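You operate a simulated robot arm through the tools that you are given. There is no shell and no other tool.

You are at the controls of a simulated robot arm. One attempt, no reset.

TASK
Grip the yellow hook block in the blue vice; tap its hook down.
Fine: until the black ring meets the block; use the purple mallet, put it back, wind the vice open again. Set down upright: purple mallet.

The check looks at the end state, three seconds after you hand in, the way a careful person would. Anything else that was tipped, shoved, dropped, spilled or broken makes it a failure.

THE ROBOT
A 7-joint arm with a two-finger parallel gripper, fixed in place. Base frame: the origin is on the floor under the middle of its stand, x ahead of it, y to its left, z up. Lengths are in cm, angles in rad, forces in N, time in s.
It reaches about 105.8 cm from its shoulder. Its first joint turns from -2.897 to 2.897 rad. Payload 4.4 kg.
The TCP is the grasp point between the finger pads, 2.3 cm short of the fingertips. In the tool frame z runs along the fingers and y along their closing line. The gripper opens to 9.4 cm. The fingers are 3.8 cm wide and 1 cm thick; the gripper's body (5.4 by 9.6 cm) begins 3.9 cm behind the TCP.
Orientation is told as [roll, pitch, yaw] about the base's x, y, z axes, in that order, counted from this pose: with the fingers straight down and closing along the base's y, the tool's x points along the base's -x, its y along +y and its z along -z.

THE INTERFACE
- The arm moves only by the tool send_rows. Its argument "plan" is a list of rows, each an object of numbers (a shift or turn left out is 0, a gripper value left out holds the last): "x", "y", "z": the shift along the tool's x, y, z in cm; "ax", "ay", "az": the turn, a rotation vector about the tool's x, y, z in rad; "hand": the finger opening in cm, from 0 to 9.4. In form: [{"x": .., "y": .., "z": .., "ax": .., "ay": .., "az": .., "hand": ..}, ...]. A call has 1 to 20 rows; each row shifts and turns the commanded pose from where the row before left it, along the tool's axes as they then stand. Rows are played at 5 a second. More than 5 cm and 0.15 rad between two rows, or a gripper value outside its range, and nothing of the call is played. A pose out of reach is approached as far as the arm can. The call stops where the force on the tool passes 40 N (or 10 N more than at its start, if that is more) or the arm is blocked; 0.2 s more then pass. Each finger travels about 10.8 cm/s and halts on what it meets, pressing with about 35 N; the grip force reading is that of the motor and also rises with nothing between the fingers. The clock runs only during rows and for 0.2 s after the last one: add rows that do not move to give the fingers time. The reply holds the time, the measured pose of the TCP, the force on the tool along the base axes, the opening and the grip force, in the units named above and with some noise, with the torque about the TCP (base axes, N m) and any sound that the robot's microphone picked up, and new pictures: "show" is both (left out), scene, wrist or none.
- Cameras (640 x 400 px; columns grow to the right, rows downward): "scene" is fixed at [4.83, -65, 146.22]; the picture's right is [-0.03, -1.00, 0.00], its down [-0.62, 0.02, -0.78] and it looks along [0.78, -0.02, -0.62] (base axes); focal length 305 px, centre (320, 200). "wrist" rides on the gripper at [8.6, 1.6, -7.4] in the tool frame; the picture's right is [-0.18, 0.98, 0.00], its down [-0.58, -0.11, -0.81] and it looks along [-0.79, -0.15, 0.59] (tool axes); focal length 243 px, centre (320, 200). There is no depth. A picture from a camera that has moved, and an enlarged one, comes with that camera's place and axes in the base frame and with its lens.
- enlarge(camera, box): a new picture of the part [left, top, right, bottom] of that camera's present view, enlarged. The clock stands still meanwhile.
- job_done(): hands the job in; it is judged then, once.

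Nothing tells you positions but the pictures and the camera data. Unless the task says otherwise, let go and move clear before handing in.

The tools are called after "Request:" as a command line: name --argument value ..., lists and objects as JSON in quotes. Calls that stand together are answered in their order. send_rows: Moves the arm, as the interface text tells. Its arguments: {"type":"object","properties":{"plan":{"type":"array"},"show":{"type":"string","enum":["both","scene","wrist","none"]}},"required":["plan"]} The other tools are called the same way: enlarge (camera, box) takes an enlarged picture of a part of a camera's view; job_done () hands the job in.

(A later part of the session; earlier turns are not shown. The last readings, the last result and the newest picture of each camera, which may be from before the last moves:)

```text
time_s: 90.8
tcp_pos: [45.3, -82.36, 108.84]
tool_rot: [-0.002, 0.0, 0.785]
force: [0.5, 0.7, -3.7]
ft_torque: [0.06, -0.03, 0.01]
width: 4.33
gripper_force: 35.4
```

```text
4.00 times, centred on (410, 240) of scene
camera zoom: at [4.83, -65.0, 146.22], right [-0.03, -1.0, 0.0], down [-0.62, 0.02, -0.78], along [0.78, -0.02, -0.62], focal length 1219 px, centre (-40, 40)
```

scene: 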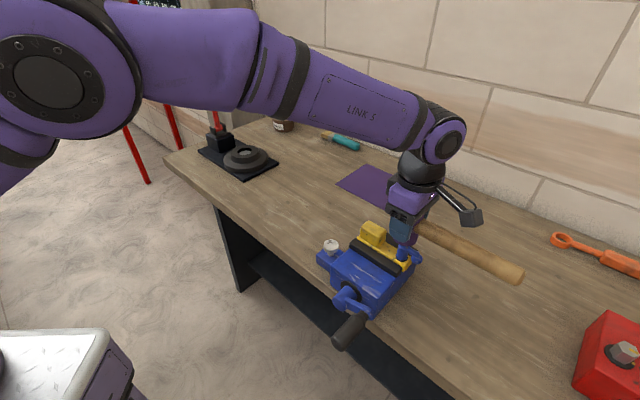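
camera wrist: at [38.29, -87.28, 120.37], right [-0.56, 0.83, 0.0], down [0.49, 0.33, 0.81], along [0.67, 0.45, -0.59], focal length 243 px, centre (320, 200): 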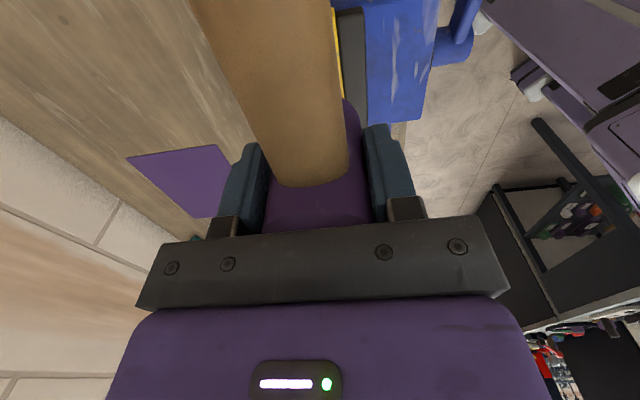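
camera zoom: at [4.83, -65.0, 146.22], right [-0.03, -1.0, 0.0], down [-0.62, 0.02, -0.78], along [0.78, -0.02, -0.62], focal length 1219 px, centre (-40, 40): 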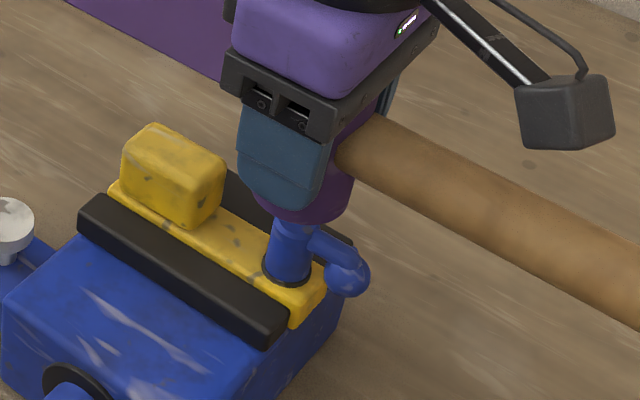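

The tap moved the pin noticeably. Looking closely at the ring.

Request:
enlarge --camera "scene" --box '[380, 235, 440, 275]'

```text
10.00 times, centred on (410, 255) of scene
camera zoom: at [4.83, -65.0, 146.22], right [-0.03, -1.0, 0.0], down [-0.62, 0.02, -0.78], along [0.78, -0.02, -0.62], focal length 3047 px, centre (-580, -350)
```

zoom: 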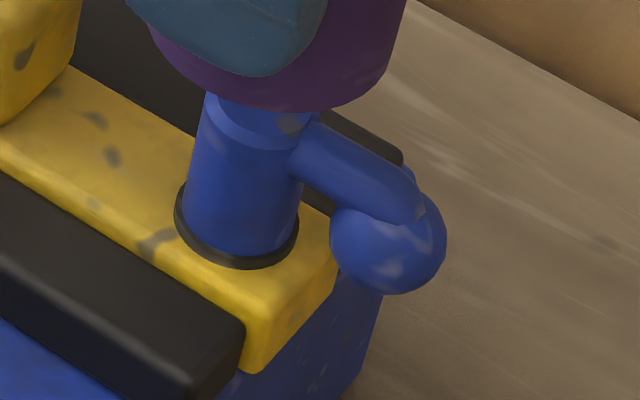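

Request:
send_rows --plan '[{"z": -2}, {"z": -4}, {}]' --show "none"

Request:
enlarge --camera "scene" --box '[380, 225, 440, 275]'

```text
time_s: 91.6
tcp_pos: [45.21, -82.35, 114.85]
tool_rot: [-0.001, 0.0, 0.786]
force: [0.4, -0.4, -3.7]
ft_torque: [-0.01, -0.03, 0.02]
width: 4.39
gripper_force: 34.9
```

```text
8.00 times, centred on (410, 250) of scene
camera zoom: at [4.83, -65.0, 146.22], right [-0.03, -1.0, 0.0], down [-0.62, 0.02, -0.78], along [0.78, -0.02, -0.62], focal length 2438 px, centre (-400, -200)
```

zoom: 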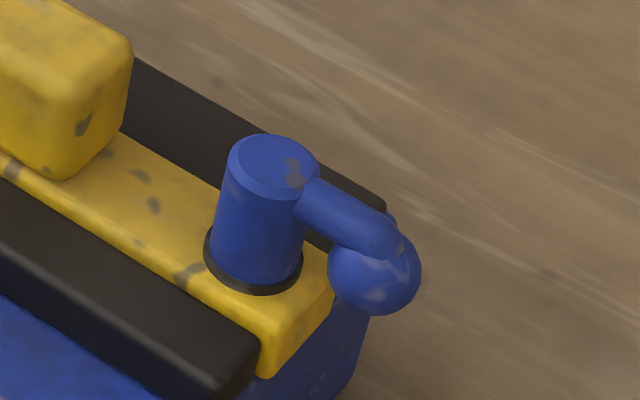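

The ring is on or within about 1.5 mm of the block. One more light tap to see whether it's fully home.

Request:
send_rows --plan '[{"z": 3}, {"z": 2.7}, {}, {"z": 2.2}, {}]' --show "none"

```text
time_s: 92.8
tcp_pos: [45.29, -82.25, 106.87]
tool_rot: [-0.004, 0.0, 0.785]
force: [0.3, 0.5, -3.8]
ft_torque: [0.01, -0.02, -0.02]
width: 4.36
gripper_force: 34.8
```

No contact yet at this height, so the first tap drove it further than I'd reckoned. Lowering gently to find it.

Request:
send_rows --plan '[{"z": 0.15}, {"z": 0.15}, {}]' --show "none"

Request:
enlarge --camera "scene" --box '[380, 225, 440, 275]'

```text
time_s: 93.6
tcp_pos: [45.41, -82.41, 106.69]
tool_rot: [-0.002, 0.001, 0.785]
force: [-2.0, 2.5, 5.6]
ft_torque: [0.07, 0.14, -0.01]
width: 4.38
gripper_force: 34.7
```

```text
8.00 times, centred on (410, 250) of scene
camera zoom: at [4.83, -65.0, 146.22], right [-0.03, -1.0, 0.0], down [-0.62, 0.02, -0.78], along [0.78, -0.02, -0.62], focal length 2438 px, centre (-400, -200)
```

zoom: 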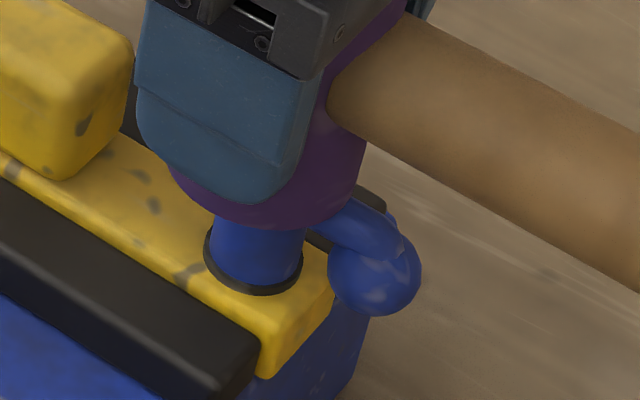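

Contact at z≈106.65, so the pin has gone down about 1.4 cm in total. Another light tap to check whether it moves any further.

Request:
send_rows --plan '[{"z": -2}, {}, {"z": 2.4}, {"z": -1.4}, {}]' --show "none"

Request:
enlarge --camera "scene" --box '[380, 225, 440, 275]'

```text
time_s: 94.8
tcp_pos: [45.45, -82.42, 107.62]
tool_rot: [-0.002, 0.0, 0.784]
force: [-0.4, -0.2, -3.8]
ft_torque: [0.01, -0.03, 0.01]
width: 4.35
gripper_force: 35.3
```

```text
8.00 times, centred on (410, 250) of scene
camera zoom: at [4.83, -65.0, 146.22], right [-0.03, -1.0, 0.0], down [-0.62, 0.02, -0.78], along [0.78, -0.02, -0.62], focal length 2438 px, centre (-400, -200)
```

zoom: 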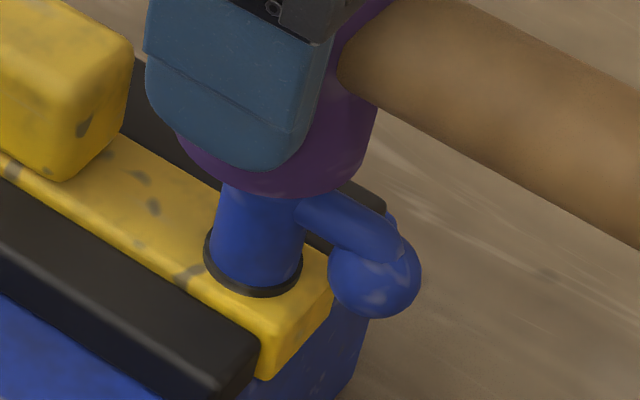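

Request:
send_rows --plan '[{"z": 0.7}, {"z": 0.2}, {"z": 0.15}, {}]' --show "none"

```text
time_s: 95.8
tcp_pos: [45.37, -82.31, 106.56]
tool_rot: [-0.002, 0.001, 0.787]
force: [1.0, -0.6, 0.4]
ft_torque: [-0.01, -0.04, 0.03]
width: 4.36
gripper_force: 34.4
```

Request:
send_rows --plan '[{"z": -2.5}, {}, {"z": 2.9}, {"z": -1.4}, {}]' --show "none"

Request:
send_rows --plan '[{"z": 0.7}, {"z": 0.2}, {"z": 0.1}, {}]' --show "none"

Request:
enlarge --camera "scene" --box '[380, 225, 440, 275]'

```text
time_s: 97.0
tcp_pos: [45.32, -82.47, 107.48]
tool_rot: [-0.004, 0.001, 0.785]
force: [-0.3, -0.1, -4.2]
ft_torque: [0.02, -0.02, 0.01]
width: 4.36
gripper_force: 35.1
```

```text
time_s: 98.0
tcp_pos: [45.41, -82.31, 106.48]
tool_rot: [-0.001, -0.001, 0.784]
force: [-0.4, 1.5, -1.4]
ft_torque: [0.07, -0.03, -0.04]
width: 4.35
gripper_force: 35.1
```

```text
8.00 times, centred on (410, 250) of scene
camera zoom: at [4.83, -65.0, 146.22], right [-0.03, -1.0, 0.0], down [-0.62, 0.02, -0.78], along [0.78, -0.02, -0.62], focal length 2438 px, centre (-400, -200)
```

zoom: 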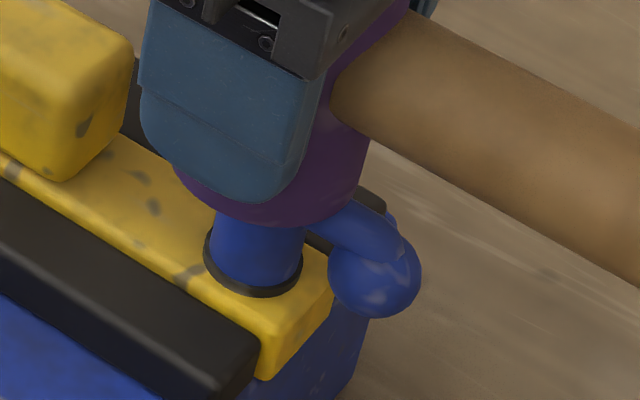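

A further tap made no difference: same contact height and same picture, so the ring is seated on the block. Now I'll lift off and take the mallet back to its original spot.

Request:
send_rows --plan '[{"z": -1.5}, {"z": -3}, {"z": -3}, {"x": -1.5}, {"x": -3, "y": -0.2}, {"x": -3.5, "y": -0.3}, {"x": -3.5, "y": -0.3}, {"x": -3.5, "y": -0.3}, {"x": -3.5, "y": -0.3}, {"x": -3.5, "y": -0.3}, {"x": -3.5, "y": -0.2}, {"x": -3.5}, {"x": -3.5}, {"x": -3.5}, {"x": -2.5}, {"x": -1.52}, {}, {}]' --show "both"

Request:
enlarge --camera "scene" --box '[330, 215, 450, 305]'

```text
time_s: 101.8
tcp_pos: [74.9, -55.39, 113.94]
tool_rot: [-0.001, -0.001, 0.785]
force: [0.5, -0.1, -3.7]
ft_torque: [0.02, -0.02, 0.03]
width: 4.37
gripper_force: 35.3
camera wrist: at [67.69, -60.42, 121.42], right [-0.57, 0.82, 0.0], down [0.49, 0.34, 0.81], along [0.67, 0.46, -0.59], focal length 243 px, centre (320, 200)
```

scene: 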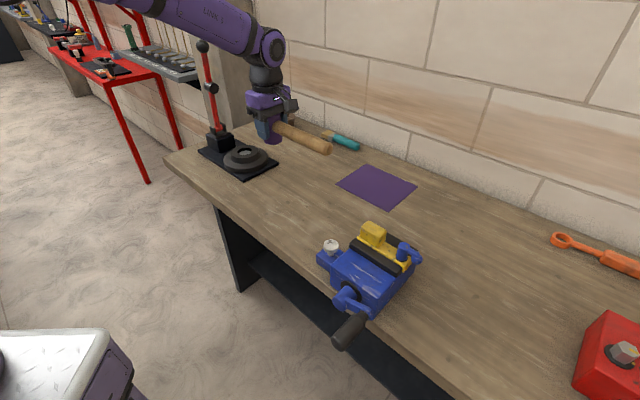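
wrist: 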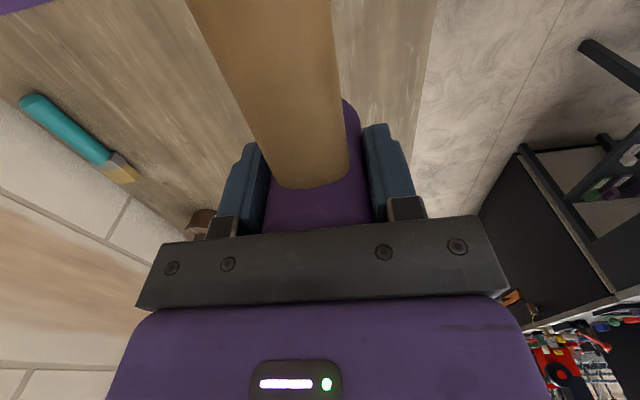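

```text
4.44 times, centred on (390, 260) of scene
camera zoom: at [4.83, -65.0, 146.22], right [-0.03, -1.0, 0.0], down [-0.62, 0.02, -0.78], along [0.78, -0.02, -0.62], focal length 1354 px, centre (9, -67)
```

zoom: 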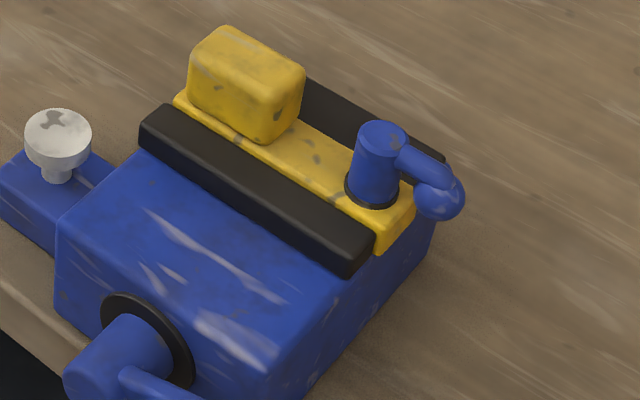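

The block hasn't shifted and the hook is down. The mallet is over its original spot; lowering it.

Request:
send_rows --plan '[{"z": 3}, {"z": 4.5}, {"z": 4.5}, {"z": 4}, {"z": 2}, {"z": 0.6}, {}]' --show "scene"

Request:
enlarge --camera "scene" --box '[250, 150, 420, 256]'

```text
time_s: 103.4
tcp_pos: [75.09, -55.32, 95.46]
tool_rot: [-0.002, -0.001, 0.786]
force: [-0.1, 0.3, -3.3]
ft_torque: [0.05, -0.02, 0.01]
width: 4.35
gripper_force: 35.3
```

scene: 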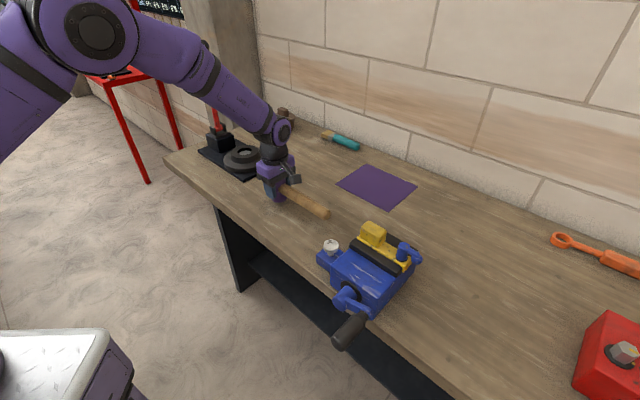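

```text
3.76 times, centred on (335, 203) of scene
camera zoom: at [4.83, -65.0, 146.22], right [-0.03, -1.0, 0.0], down [-0.62, 0.02, -0.78], along [0.78, -0.02, -0.62], focal length 1147 px, centre (264, 189)
```

zoom: 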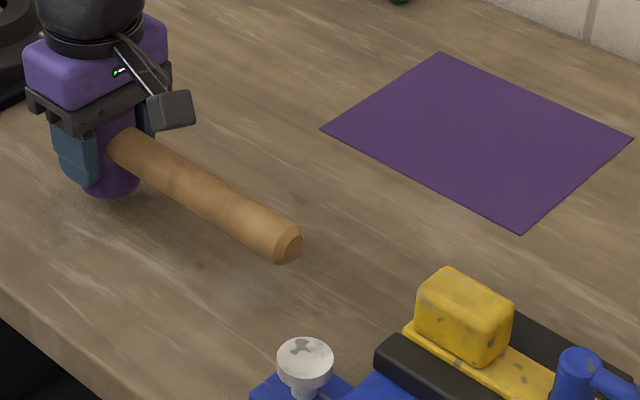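

Request:
send_rows --plan '[{"z": 0.6}, {"z": 0.4}, {"z": 0.2}, {}]' --show "none"

```text
time_s: 104.4
tcp_pos: [75.16, -55.34, 94.23]
tool_rot: [-0.001, 0.001, 0.786]
force: [0.0, 0.3, -3.7]
ft_torque: [0.04, -0.05, 0.05]
width: 4.37
gripper_force: 34.3
```

Request:
send_rows --plan '[{"z": 0.15}, {"z": 0.12}, {}]' --show "none"

```text
time_s: 105.2
tcp_pos: [75.09, -55.39, 93.9]
tool_rot: [-0.001, 0.0, 0.786]
force: [0.3, 0.6, -2.8]
ft_torque: [-0.01, -0.01, 0.02]
width: 4.36
gripper_force: 35.1
```

Request:
send_rows --plan '[{"z": 0.12}, {}]' --show "none"

```text
time_s: 105.8
tcp_pos: [75.01, -55.54, 93.76]
tool_rot: [-0.002, -0.001, 0.785]
force: [0.5, -0.3, -4.3]
ft_torque: [0.01, -0.01, 0.02]
width: 4.37
gripper_force: 35.0
```

Request:
send_rows --plan '[{"z": 0.12}, {"z": 0.1}, {}]' --show "none"

```text
time_s: 106.6
tcp_pos: [75.0, -55.36, 93.89]
tool_rot: [-0.005, 0.0, 0.785]
force: [1.7, 1.9, 18.8]
ft_torque: [0.35, 0.28, -0.07]
width: 4.38
gripper_force: 34.6
```

Touched down. Easing off slightly and releasing.

Request:
send_rows --plan '[{"z": -0.12}, {}, {"hand": 5}, {"hand": 6.5}, {"hand": 8.5}, {"hand": 9.4}, {}, {}]' --show "both"

Request:
enlarge --camera "scene" --box '[250, 150, 420, 256]'

```text
time_s: 108.4
tcp_pos: [75.0, -55.4, 93.68]
tool_rot: [-0.003, 0.0, 0.786]
force: [-0.1, -0.4, -0.2]
ft_torque: [-0.02, 0.02, -0.02]
width: 9.43
gripper_force: 0.1
camera wrist: at [67.78, -60.42, 101.21], right [-0.56, 0.83, 0.0], down [0.49, 0.34, 0.81], along [0.67, 0.45, -0.59], focal length 243 px, centre (320, 200)
```

scene: 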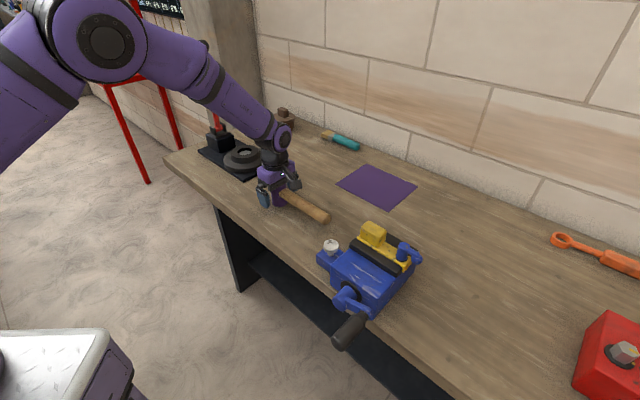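
wrist: 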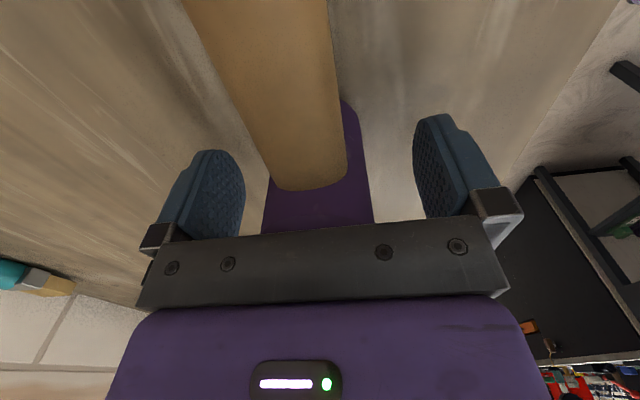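

```text
3.76 times, centred on (335, 203) of scene
camera zoom: at [4.83, -65.0, 146.22], right [-0.03, -1.0, 0.0], down [-0.62, 0.02, -0.78], along [0.78, -0.02, -0.62], focal length 1147 px, centre (264, 189)
```

zoom: 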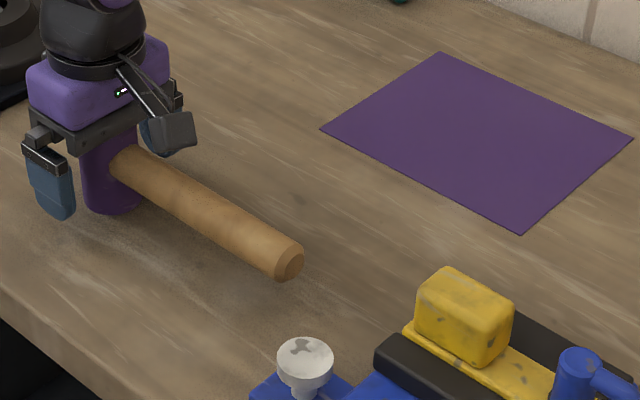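

The mallet is upright and back at its original spot (handle end within about 2 px of the first picture). Rising straight up.

Request:
send_rows --plan '[{"z": -2}, {"z": -3.5}, {"z": -4}, {"z": -4}, {"z": -4}, {}]' --show "both"

Request:
enlarge --camera "scene" --box '[250, 150, 420, 256]'

```text
time_s: 109.8
tcp_pos: [75.01, -55.47, 111.3]
tool_rot: [-0.001, 0.002, 0.784]
force: [0.7, 0.5, 0.8]
ft_torque: [0.0, 0.04, -0.05]
width: 9.39
gripper_force: 0.1
camera wrist: at [67.89, -60.48, 118.68], right [-0.57, 0.82, 0.0], down [0.49, 0.34, 0.81], along [0.67, 0.46, -0.59], focal length 243 px, centre (320, 200)
```

scene: 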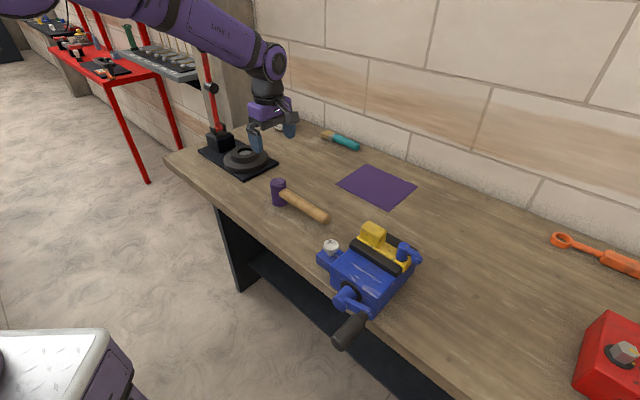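
wrist: 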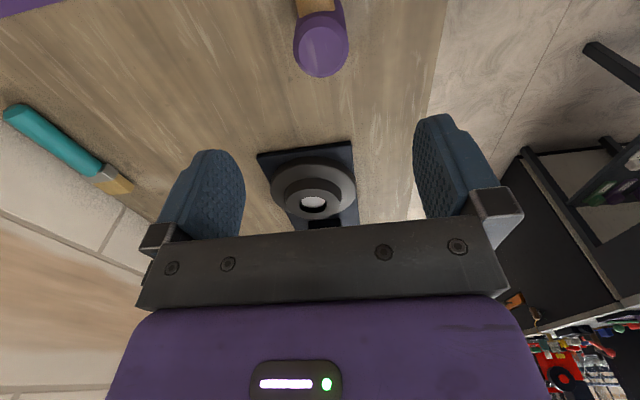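

```text
3.76 times, centred on (335, 203) of scene
camera zoom: at [4.83, -65.0, 146.22], right [-0.03, -1.0, 0.0], down [-0.62, 0.02, -0.78], along [0.78, -0.02, -0.62], focal length 1147 px, centre (264, 189)
```

zoom: 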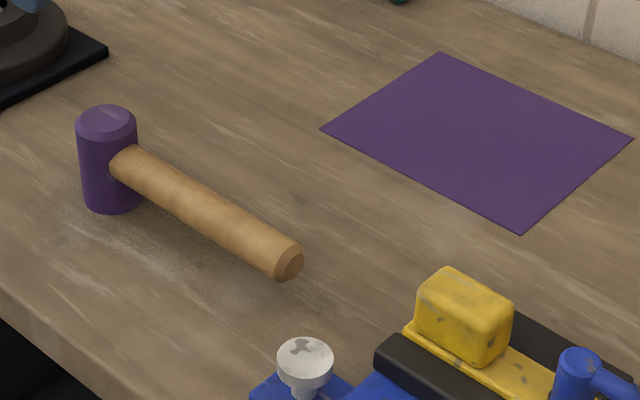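

The mallet is back in place, upright. Next I'll turn the wrist back and check the hook from close up before opening the vice.

Request:
send_rows --plan '[{"az": 0.15}, {"az": 0.15}, {"az": 0.15}, {"az": 0.15}, {"az": 0.15}, {"az": 0.15}, {"az": 0.15}, {"az": 0.15}, {"az": 0.15}, {"az": 0.15}, {"az": 0.0708}, {"x": 2, "y": -3}, {"x": 2, "y": -4.5}, {"x": 2, "y": -4.5}, {"x": 1, "y": -4.5}, {"y": -4.5}, {"y": -4.5}, {"y": -4.5}, {"y": -4}, {}]' --show "both"

Request:
enlarge --camera "wrist" --box '[180, 0, 460, 200]'

```text
time_s: 114.0
tcp_pos: [45.93, -74.53, 111.17]
tool_rot: [-0.001, -0.002, -0.786]
force: [0.5, -0.5, 0.8]
ft_torque: [0.01, -0.02, -0.02]
width: 9.39
gripper_force: 0.0
camera wrist: at [41.07, -67.34, 118.61], right [0.82, 0.57, 0.0], down [0.33, -0.49, 0.81], along [0.46, -0.67, -0.59], focal length 243 px, centre (320, 200)
```

scene: 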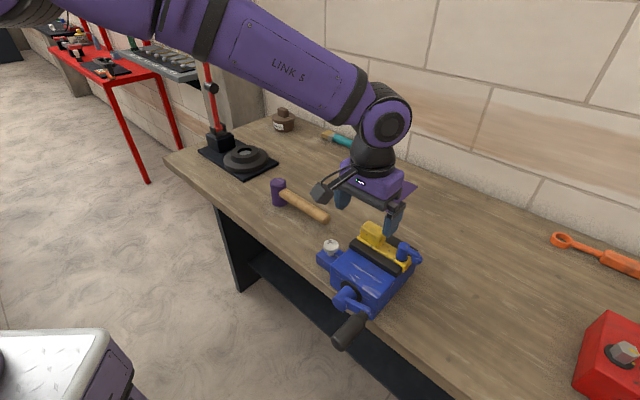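
wrist: 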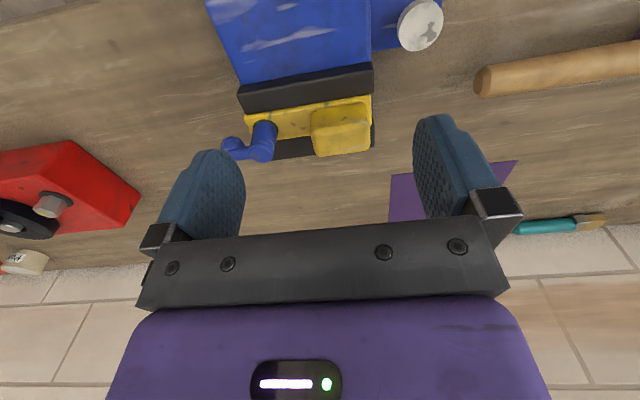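

```text
2.00 times, centred on (320, 100) of wrist
camera zoom: at [41.07, -67.34, 118.61], right [0.82, 0.57, 0.0], down [0.33, -0.49, 0.81], along [0.46, -0.67, -0.59], focal length 485 px, centre (320, 400)
```

zoom: 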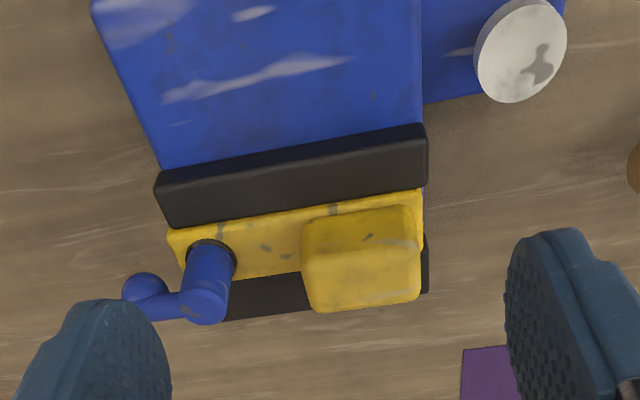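

Request:
enlarge --camera "wrist" --box '[220, 90, 300, 170]'

```text
5.00 times, centred on (260, 130) of wrist
camera zoom: at [41.07, -67.34, 118.61], right [0.82, 0.57, 0.0], down [0.33, -0.49, 0.81], along [0.46, -0.67, -0.59], focal length 1213 px, centre (620, 550)
```

zoom: 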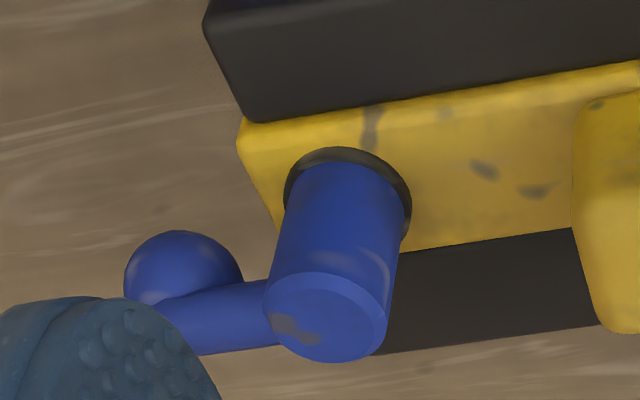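

The ring sits flush on the block. Now to the crank: backing out to the robot side and tilting so I can look level along its axis.

Request:
send_rows --plan '[{"x": 4.5, "y": -0.5, "hand": 6.6}, {"x": 4.5, "y": -0.5}, {"x": 4.5, "y": -0.5}, {"x": 4.5, "y": -0.5}, {"x": 4, "y": -0.5}, {"ay": -0.15}, {"ay": -0.15}, {"ay": -0.15}, {"ay": -0.15}, {"ay": -0.0325, "x": -4, "z": 2}, {}]' --show "wrist"

```text
time_s: 116.4
tcp_pos: [31.79, -63.85, 111.89]
tool_rot: [0.0, -0.634, -0.787]
force: [-0.2, 0.4, 0.0]
ft_torque: [0.03, 0.02, 0.02]
width: 6.61
gripper_force: 0.1
camera wrist: at [24.96, -54.81, 112.62], right [0.8, 0.59, 0.11], down [-0.08, -0.07, 0.99], along [0.59, -0.8, -0.01], focal length 243 px, centre (320, 200)
```

wrist: 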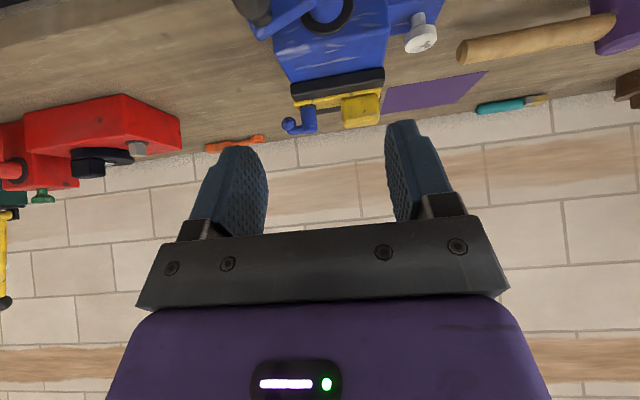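

Request:
enlarge --camera "wrist" --box '[270, 60, 400, 140]'

```text
4.92 times, centred on (335, 100) of wrist
camera zoom: at [24.96, -54.81, 112.62], right [0.8, 0.59, 0.11], down [-0.08, -0.07, 0.99], along [0.59, -0.8, -0.01], focal length 1194 px, centre (246, 692)
```

zoom: 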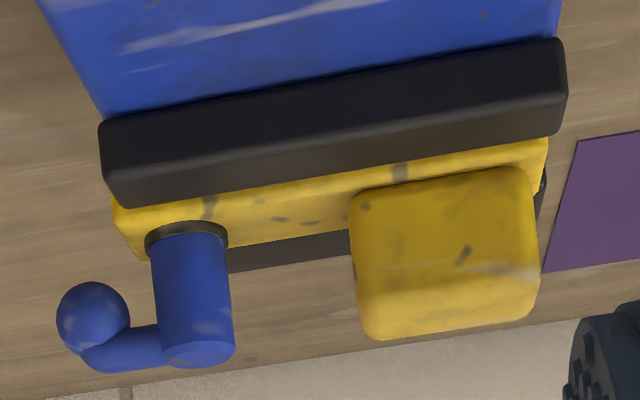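

From this low angle the ring sits right on the block with no gap. Now lowering to look level at the crank.

Request:
send_rows --plan '[{"x": 2.42, "z": -1.78}, {"x": 2.42, "z": -1.78, "y": 0.4}, {"x": 2.42, "z": 3.31}, {"x": 2.42, "z": 3.31}, {"x": 2.42, "z": 3.31}, {"x": 2.42, "z": 3.31}, {"x": 2.42, "z": 3.31}, {}]' --show "wrist"

Request:
enlarge --camera "wrist" --box '[240, 110, 400, 230]'

```text
time_s: 118.2
tcp_pos: [27.87, -59.58, 91.25]
tool_rot: [-0.003, -0.633, -0.783]
force: [-0.2, 0.5, -0.3]
ft_torque: [-0.02, -0.04, 0.01]
width: 6.61
gripper_force: 0.1
camera wrist: at [21.02, -50.42, 92.13], right [0.8, 0.59, 0.11], down [-0.08, -0.07, 0.99], along [0.59, -0.8, -0.01], focal length 243 px, centre (320, 200)
```

wrist: 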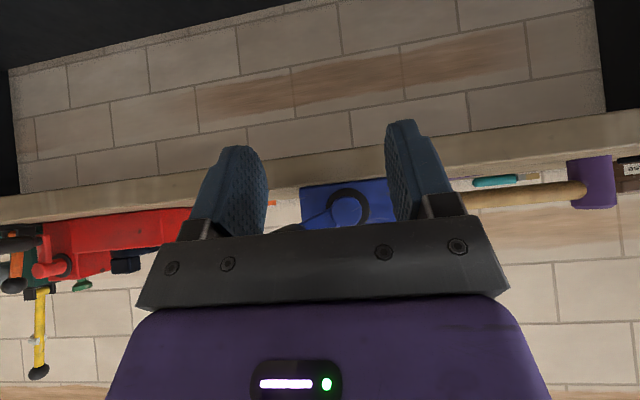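

```text
3.33 times, centred on (320, 170) of wrist
camera zoom: at [21.02, -50.42, 92.13], right [0.8, 0.59, 0.11], down [-0.08, -0.07, 0.99], along [0.59, -0.8, -0.01], focal length 809 px, centre (320, 300)
```

zoom: 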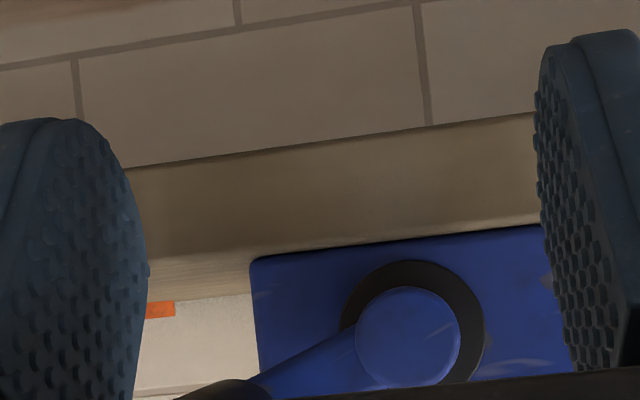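

The handle is just above my view. Raising 5 cm for a clear look at it.

Request:
send_rows --plan '[{"x": -1.48, "z": -2.02}, {"x": -1.48, "z": -2.02}, {}]' --show "none"

Request:
enlarge --camera "wrist" --box '[240, 100, 400, 230]'

```text
time_s: 119.0
tcp_pos: [27.89, -59.68, 96.16]
tool_rot: [0.001, -0.633, -0.787]
force: [-0.3, 0.2, 0.8]
ft_torque: [-0.02, 0.01, 0.01]
width: 6.57
gripper_force: 0.1
```

```text
3.08 times, centred on (320, 165) of wrist
camera zoom: at [21.05, -50.52, 97.08], right [0.8, 0.59, 0.11], down [-0.08, -0.07, 0.99], along [0.59, -0.8, -0.01], focal length 746 px, centre (320, 308)
```

zoom: 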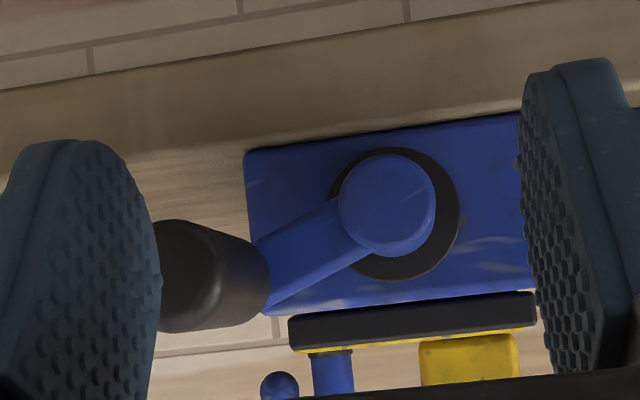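

The handle is at p≈-27.7, z≈95.5 (about 160° on the crank circle). Turning horizontal, lining up and advancing around it.

Request:
send_rows --plan '[{"ay": -0.15}, {"ay": -0.15}, {"ay": -0.15}, {"ay": -0.15}, {"ay": -0.15}, {"ay": -0.15}, {"ay": -0.038}, {"y": -2.6, "x": 0.33}, {"y": -2.57, "x": 0.33}, {}, {}]' --show "wrist"

Request:
enlarge --camera "wrist" --box '[200, 0, 460, 200]'

```text
time_s: 121.4
tcp_pos: [24.08, -62.93, 95.63]
tool_rot: [-3.138, -1.571, 2.354]
force: [0.7, 0.8, 0.1]
ft_torque: [-0.01, 0.03, 0.0]
width: 6.6
gripper_force: 0.1
camera wrist: at [20.08, -56.69, 87.03], right [0.69, 0.7, 0.18], down [-0.65, 0.49, 0.58], along [0.31, -0.52, 0.79], focal length 243 px, centre (320, 200)
```

wrist: 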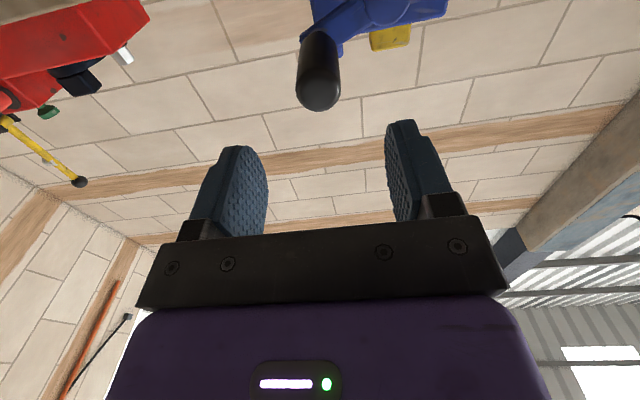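

```text
2.00 times, centred on (330, 100) of wrist
camera zoom: at [20.08, -56.69, 87.03], right [0.69, 0.7, 0.18], down [-0.65, 0.49, 0.58], along [0.31, -0.52, 0.79], focal length 485 px, centre (300, 400)
```

zoom: 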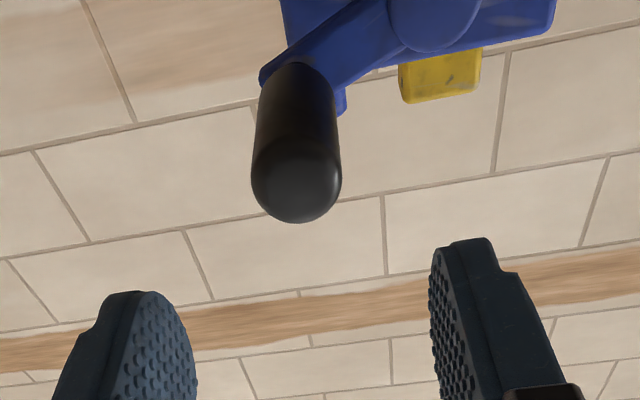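

Aligned with the handle. Advancing.

Request:
send_rows --plan '[{"z": 3.5, "y": -0.15}, {"z": 3.5}, {"z": 2.5}, {"z": 1.5}, {}]' --show "both"

Request:
enlarge --camera "wrist" --box '[180, 60, 460, 240]'

Request:
enlarge --camera "scene" --box '[290, 225, 430, 385]'

```text
time_s: 122.6
tcp_pos: [32.09, -70.99, 95.62]
tool_rot: [2.755, -1.57, 2.744]
force: [-0.1, -0.5, 0.3]
ft_torque: [0.01, 0.01, -0.02]
width: 6.6
gripper_force: 0.1
camera wrist: at [27.94, -64.59, 87.04], right [0.69, 0.7, 0.18], down [-0.65, 0.49, 0.58], along [0.31, -0.52, 0.79], focal length 243 px, centre (320, 200)
```

scene: 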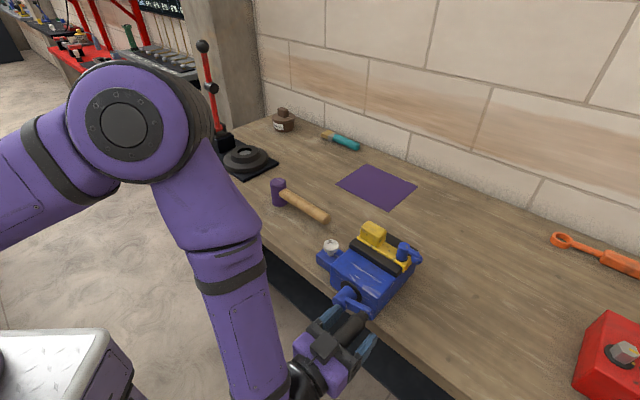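
wrist: 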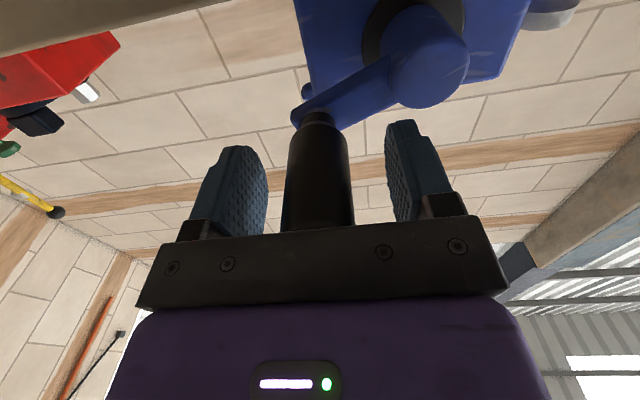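

```text
2.22 times, centred on (320, 150) of wrist
camera zoom: at [27.94, -64.59, 87.04], right [0.69, 0.7, 0.18], down [-0.65, 0.49, 0.58], along [0.31, -0.52, 0.79], focal length 539 px, centre (320, 311)
```

zoom: 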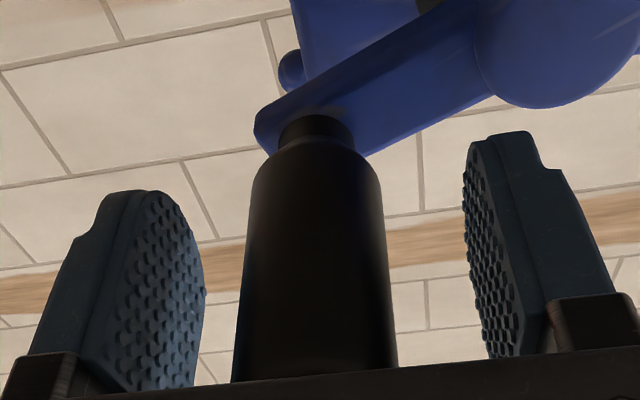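

```text
2.50 times, centred on (360, 305) of scene
camera zoom: at [4.83, -65.0, 146.22], right [-0.03, -1.0, 0.0], down [-0.62, 0.02, -0.78], along [0.78, -0.02, -0.62], focal length 762 px, centre (220, -62)
```

zoom: 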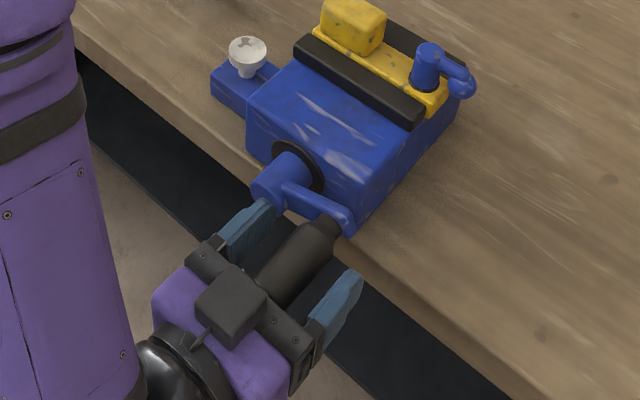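

Request:
send_rows --plan '[{"y": -0.2}, {"hand": 4.0}, {"hand": 2.5}, {"hand": 2.0}, {}, {}]' --show "none"

```text
time_s: 124.0
tcp_pos: [31.92, -70.92, 95.59]
tool_rot: [1.864, -1.571, -2.648]
force: [8.0, 11.4, -5.2]
ft_torque: [-0.26, -0.26, -0.57]
width: 2.98
gripper_force: 45.2
```

Gripped. Easing the sideways load, then turning the crank back counter-clockwise (opening) in small arcs.

Request:
send_rows --plan '[{"y": 0.09}, {"y": 0.384, "x": -0.797}, {"y": 0.597, "x": -0.853}, {}]' --show "none"

```text
time_s: 125.0
tcp_pos: [32.54, -70.31, 97.26]
tool_rot: [-2.485, -1.571, 1.7]
force: [-3.2, -1.1, -3.1]
ft_torque: [0.58, 0.56, 0.07]
width: 2.97
gripper_force: 44.6
```

Request:
send_rows --plan '[{"y": 0.735, "x": -0.735}, {"y": 0.853, "x": -0.597}, {"y": 0.943, "x": -0.44}, {}]' --show "none"

```text
time_s: 126.0
tcp_pos: [34.34, -68.65, 99.2]
tool_rot: [-2.881, -1.571, 2.095]
force: [-2.1, -5.5, 8.9]
ft_torque: [0.64, 0.69, -0.35]
width: 2.98
gripper_force: 45.2
```

Request:
send_rows --plan '[{"y": 0.99, "x": -0.33}, {"y": 1.037, "x": -0.091}, {"y": 1.037, "x": 0.091}, {}]' --show "none"

```text
time_s: 127.0
tcp_pos: [36.49, -66.26, 99.43]
tool_rot: [3.119, -1.568, 2.382]
force: [2.0, 1.5, 11.8]
ft_torque: [-0.9, -0.89, -0.57]
width: 2.99
gripper_force: 44.9
```

Request:
send_rows --plan '[{"x": -0.07}, {"y": 1.005, "x": 0.269}, {"y": 0.943, "x": 0.44}, {}]' --show "scene"

Request:
enlarge --camera "scene" --box '[310, 215, 450, 365]'

```text
time_s: 128.0
tcp_pos: [37.98, -64.89, 98.66]
tool_rot: [3.09, -1.569, 2.409]
force: [9.6, -2.5, 12.8]
ft_torque: [-0.32, -0.31, -0.51]
width: 2.95
gripper_force: 45.2
```

scene: 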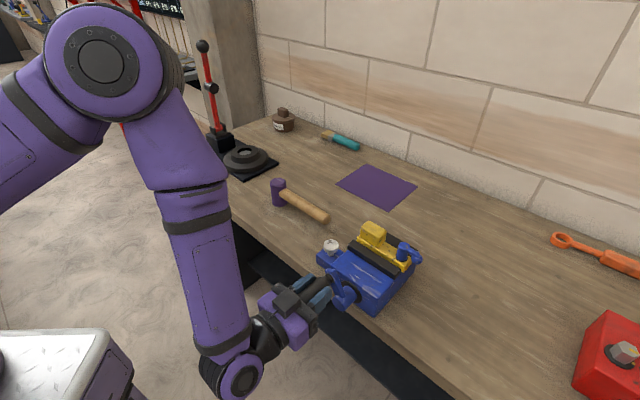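

```text
2.67 times, centred on (380, 290) of scene
camera zoom: at [4.83, -65.0, 146.22], right [-0.03, -1.0, 0.0], down [-0.62, 0.02, -0.78], along [0.78, -0.02, -0.62], focal length 812 px, centre (160, -40)
```

zoom: 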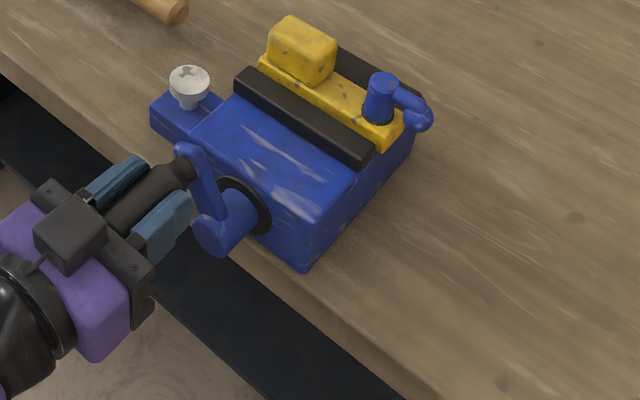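

Gap is opening between the jaw and the bar. Continuing.

Request:
send_rows --plan '[{"y": 0.05, "x": -0.08}, {"y": 0.853, "x": 0.597}, {"y": 0.735, "x": 0.735}, {"y": 0.597, "x": 0.853}, {}]' --show "none"

```text
time_s: 129.2
tcp_pos: [39.45, -63.41, 96.59]
tool_rot: [-2.893, -1.571, 2.109]
force: [16.4, -13.9, 2.4]
ft_torque: [-0.02, 0.01, -0.37]
width: 2.98
gripper_force: 44.7
```

Request:
send_rows --plan '[{"z": 0.12}, {"y": 0.44, "x": 0.943}, {"y": 0.269, "x": 1.005}, {"y": 0.091, "x": 1.037}, {}]' --show "none"

```text
time_s: 130.4
tcp_pos: [40.07, -62.84, 93.55]
tool_rot: [1.353, -1.57, -2.137]
force: [19.8, 8.4, -2.4]
ft_torque: [-0.48, -0.48, -0.56]
width: 2.97
gripper_force: 45.2
```

Request:
send_rows --plan '[{"y": 0.12, "z": 0.05}, {"y": -0.091, "x": 1.037}, {"y": -0.269, "x": 1.005}, {"y": -0.44, "x": 0.943}, {}]' --show "none"

```text
time_s: 131.6
tcp_pos: [39.62, -63.21, 90.61]
tool_rot: [-0.314, -1.57, -0.471]
force: [5.8, 13.4, -6.8]
ft_torque: [0.59, 0.61, 0.19]
width: 2.98
gripper_force: 45.4
```

Request:
send_rows --plan '[{"y": 0.09, "x": 0.05}, {"y": -0.597, "x": 0.853}, {"y": -0.735, "x": 0.735}, {"y": -0.853, "x": 0.597}, {}]' --show "scene"

Request:
enlarge --camera "scene" --box '[310, 215, 450, 365]'

```text
time_s: 132.8
tcp_pos: [38.12, -64.82, 88.34]
tool_rot: [0.414, -1.569, -1.196]
force: [-8.2, 28.6, -20.4]
ft_torque: [-0.34, -0.36, -0.13]
width: 2.97
gripper_force: 44.9
```

scene: 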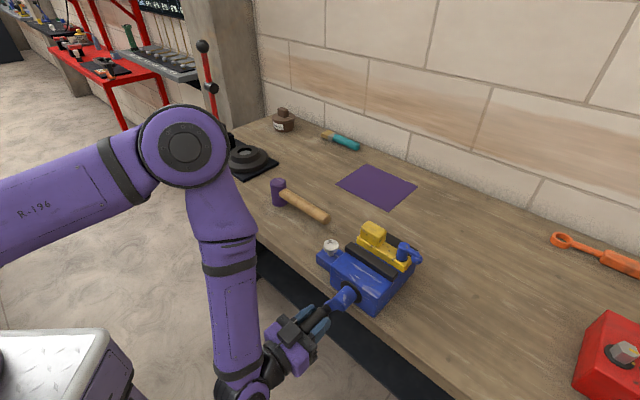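

```text
2.67 times, centred on (380, 290) of scene
camera zoom: at [4.83, -65.0, 146.22], right [-0.03, -1.0, 0.0], down [-0.62, 0.02, -0.78], along [0.78, -0.02, -0.62], focal length 812 px, centre (160, -40)
```

zoom: 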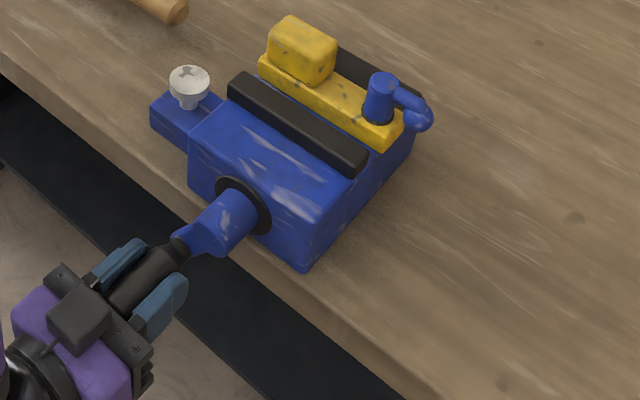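

Nearly back to the starting opening. Relieving the side loads and continuing the last 60°.

Request:
send_rows --plan '[{"y": 0.08, "x": 0.13, "z": -0.14}, {"y": -0.943, "x": 0.44}, {"y": -1.005, "x": 0.269}, {}]' --show "none"

```text
time_s: 133.8
tcp_pos: [36.65, -66.25, 87.77]
tool_rot: [-2.768, -1.569, 1.981]
force: [-2.6, 5.0, -7.6]
ft_torque: [0.47, 0.43, -0.28]
width: 3.01
gripper_force: 45.0
```

Request:
send_rows --plan '[{"y": -1.037, "x": 0.13}, {"y": -1.037, "x": -0.091}, {}]' --show "none"

```text
time_s: 134.6
tcp_pos: [35.21, -67.76, 87.77]
tool_rot: [-2.715, -1.569, 1.929]
force: [-4.2, 2.7, -0.4]
ft_torque: [-0.07, -0.06, -0.27]
width: 3.0
gripper_force: 45.4
```

Request:
send_rows --plan '[{"y": -1.005, "x": -0.269}, {"y": -0.943, "x": -0.44}, {}]' --show "both"

Request:
enlarge --camera "scene" --box '[310, 215, 450, 365]'

```text
time_s: 135.4
tcp_pos: [33.97, -68.92, 88.23]
tool_rot: [-2.926, -1.568, 2.144]
force: [1.8, 7.8, 6.9]
ft_torque: [0.61, 0.64, -0.62]
width: 3.02
gripper_force: 45.3
camera wrist: at [29.89, -62.62, 79.55], right [0.69, 0.7, 0.18], down [-0.65, 0.49, 0.58], along [0.31, -0.52, 0.79], focal length 243 px, centre (320, 200)
```

scene: 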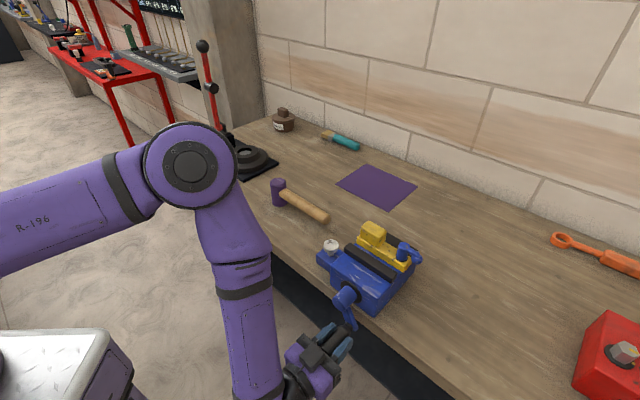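
wrist: 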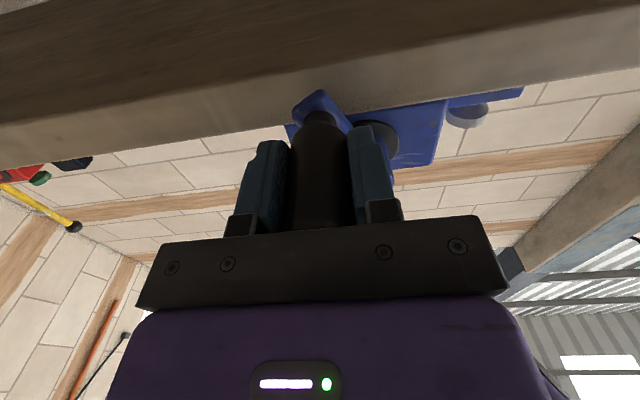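

```text
2.67 times, centred on (380, 290) of scene
camera zoom: at [4.83, -65.0, 146.22], right [-0.03, -1.0, 0.0], down [-0.62, 0.02, -0.78], along [0.78, -0.02, -0.62], focal length 812 px, centre (160, -40)
```

zoom: 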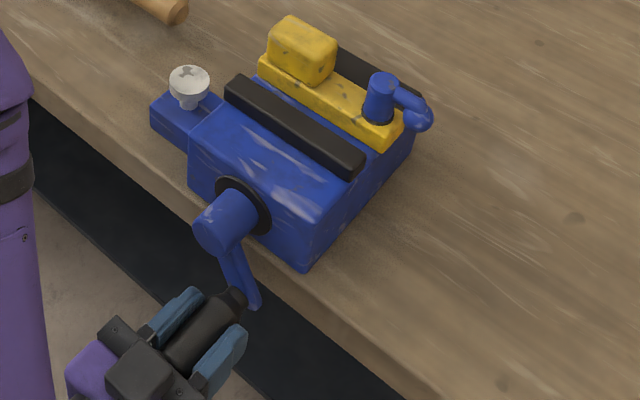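

The jaw is back at its original opening. A last 3° brings the crank to its starting angle.

Request:
send_rows --plan '[{"y": -0.26, "x": -0.16}, {}]' --show "none"

```text
time_s: 136.0
tcp_pos: [33.67, -69.12, 88.29]
tool_rot: [-3.117, -1.569, 2.333]
force: [-2.2, 4.5, -1.8]
ft_torque: [-1.02, -1.05, -0.06]
width: 2.99
gripper_force: 44.3
```

Now releasing the handle and backing straight out.

Request:
send_rows --plan '[{"hand": 3.6}, {"hand": 5.0}, {"hand": 6.4}, {}, {}, {"z": -2}, {"z": -3}, {"z": -4}, {"z": -3}, {}]' --show "both"

Request:
enlarge --camera "scene" --box '[310, 215, 450, 365]'

```text
time_s: 138.2
tcp_pos: [25.32, -60.64, 88.45]
tool_rot: [2.853, -1.569, 2.644]
force: [-0.3, 0.4, 0.1]
ft_torque: [0.05, 0.0, -0.01]
width: 6.39
gripper_force: 0.1
camera wrist: at [21.21, -54.25, 79.77], right [0.69, 0.7, 0.18], down [-0.65, 0.49, 0.58], along [0.31, -0.52, 0.79], focal length 243 px, centre (320, 200)
```

scene: 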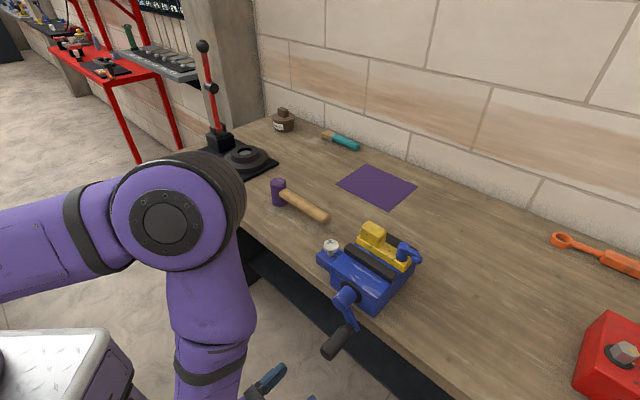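
wrist: 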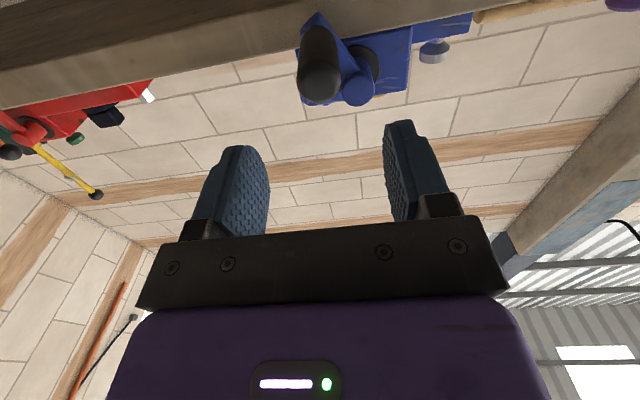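

```text
2.67 times, centred on (380, 290) of scene
camera zoom: at [4.83, -65.0, 146.22], right [-0.03, -1.0, 0.0], down [-0.62, 0.02, -0.78], along [0.78, -0.02, -0.62], focal length 812 px, centre (160, -40)
```

zoom: 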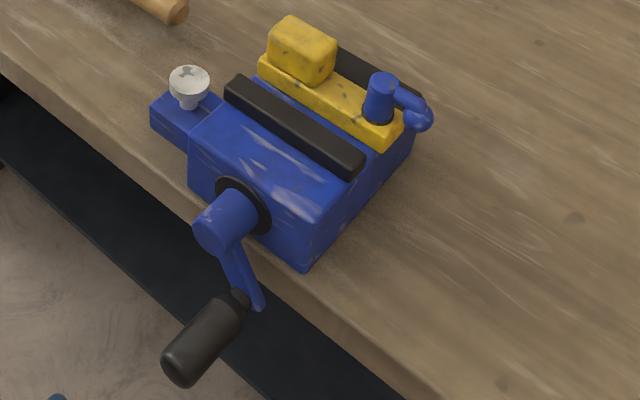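

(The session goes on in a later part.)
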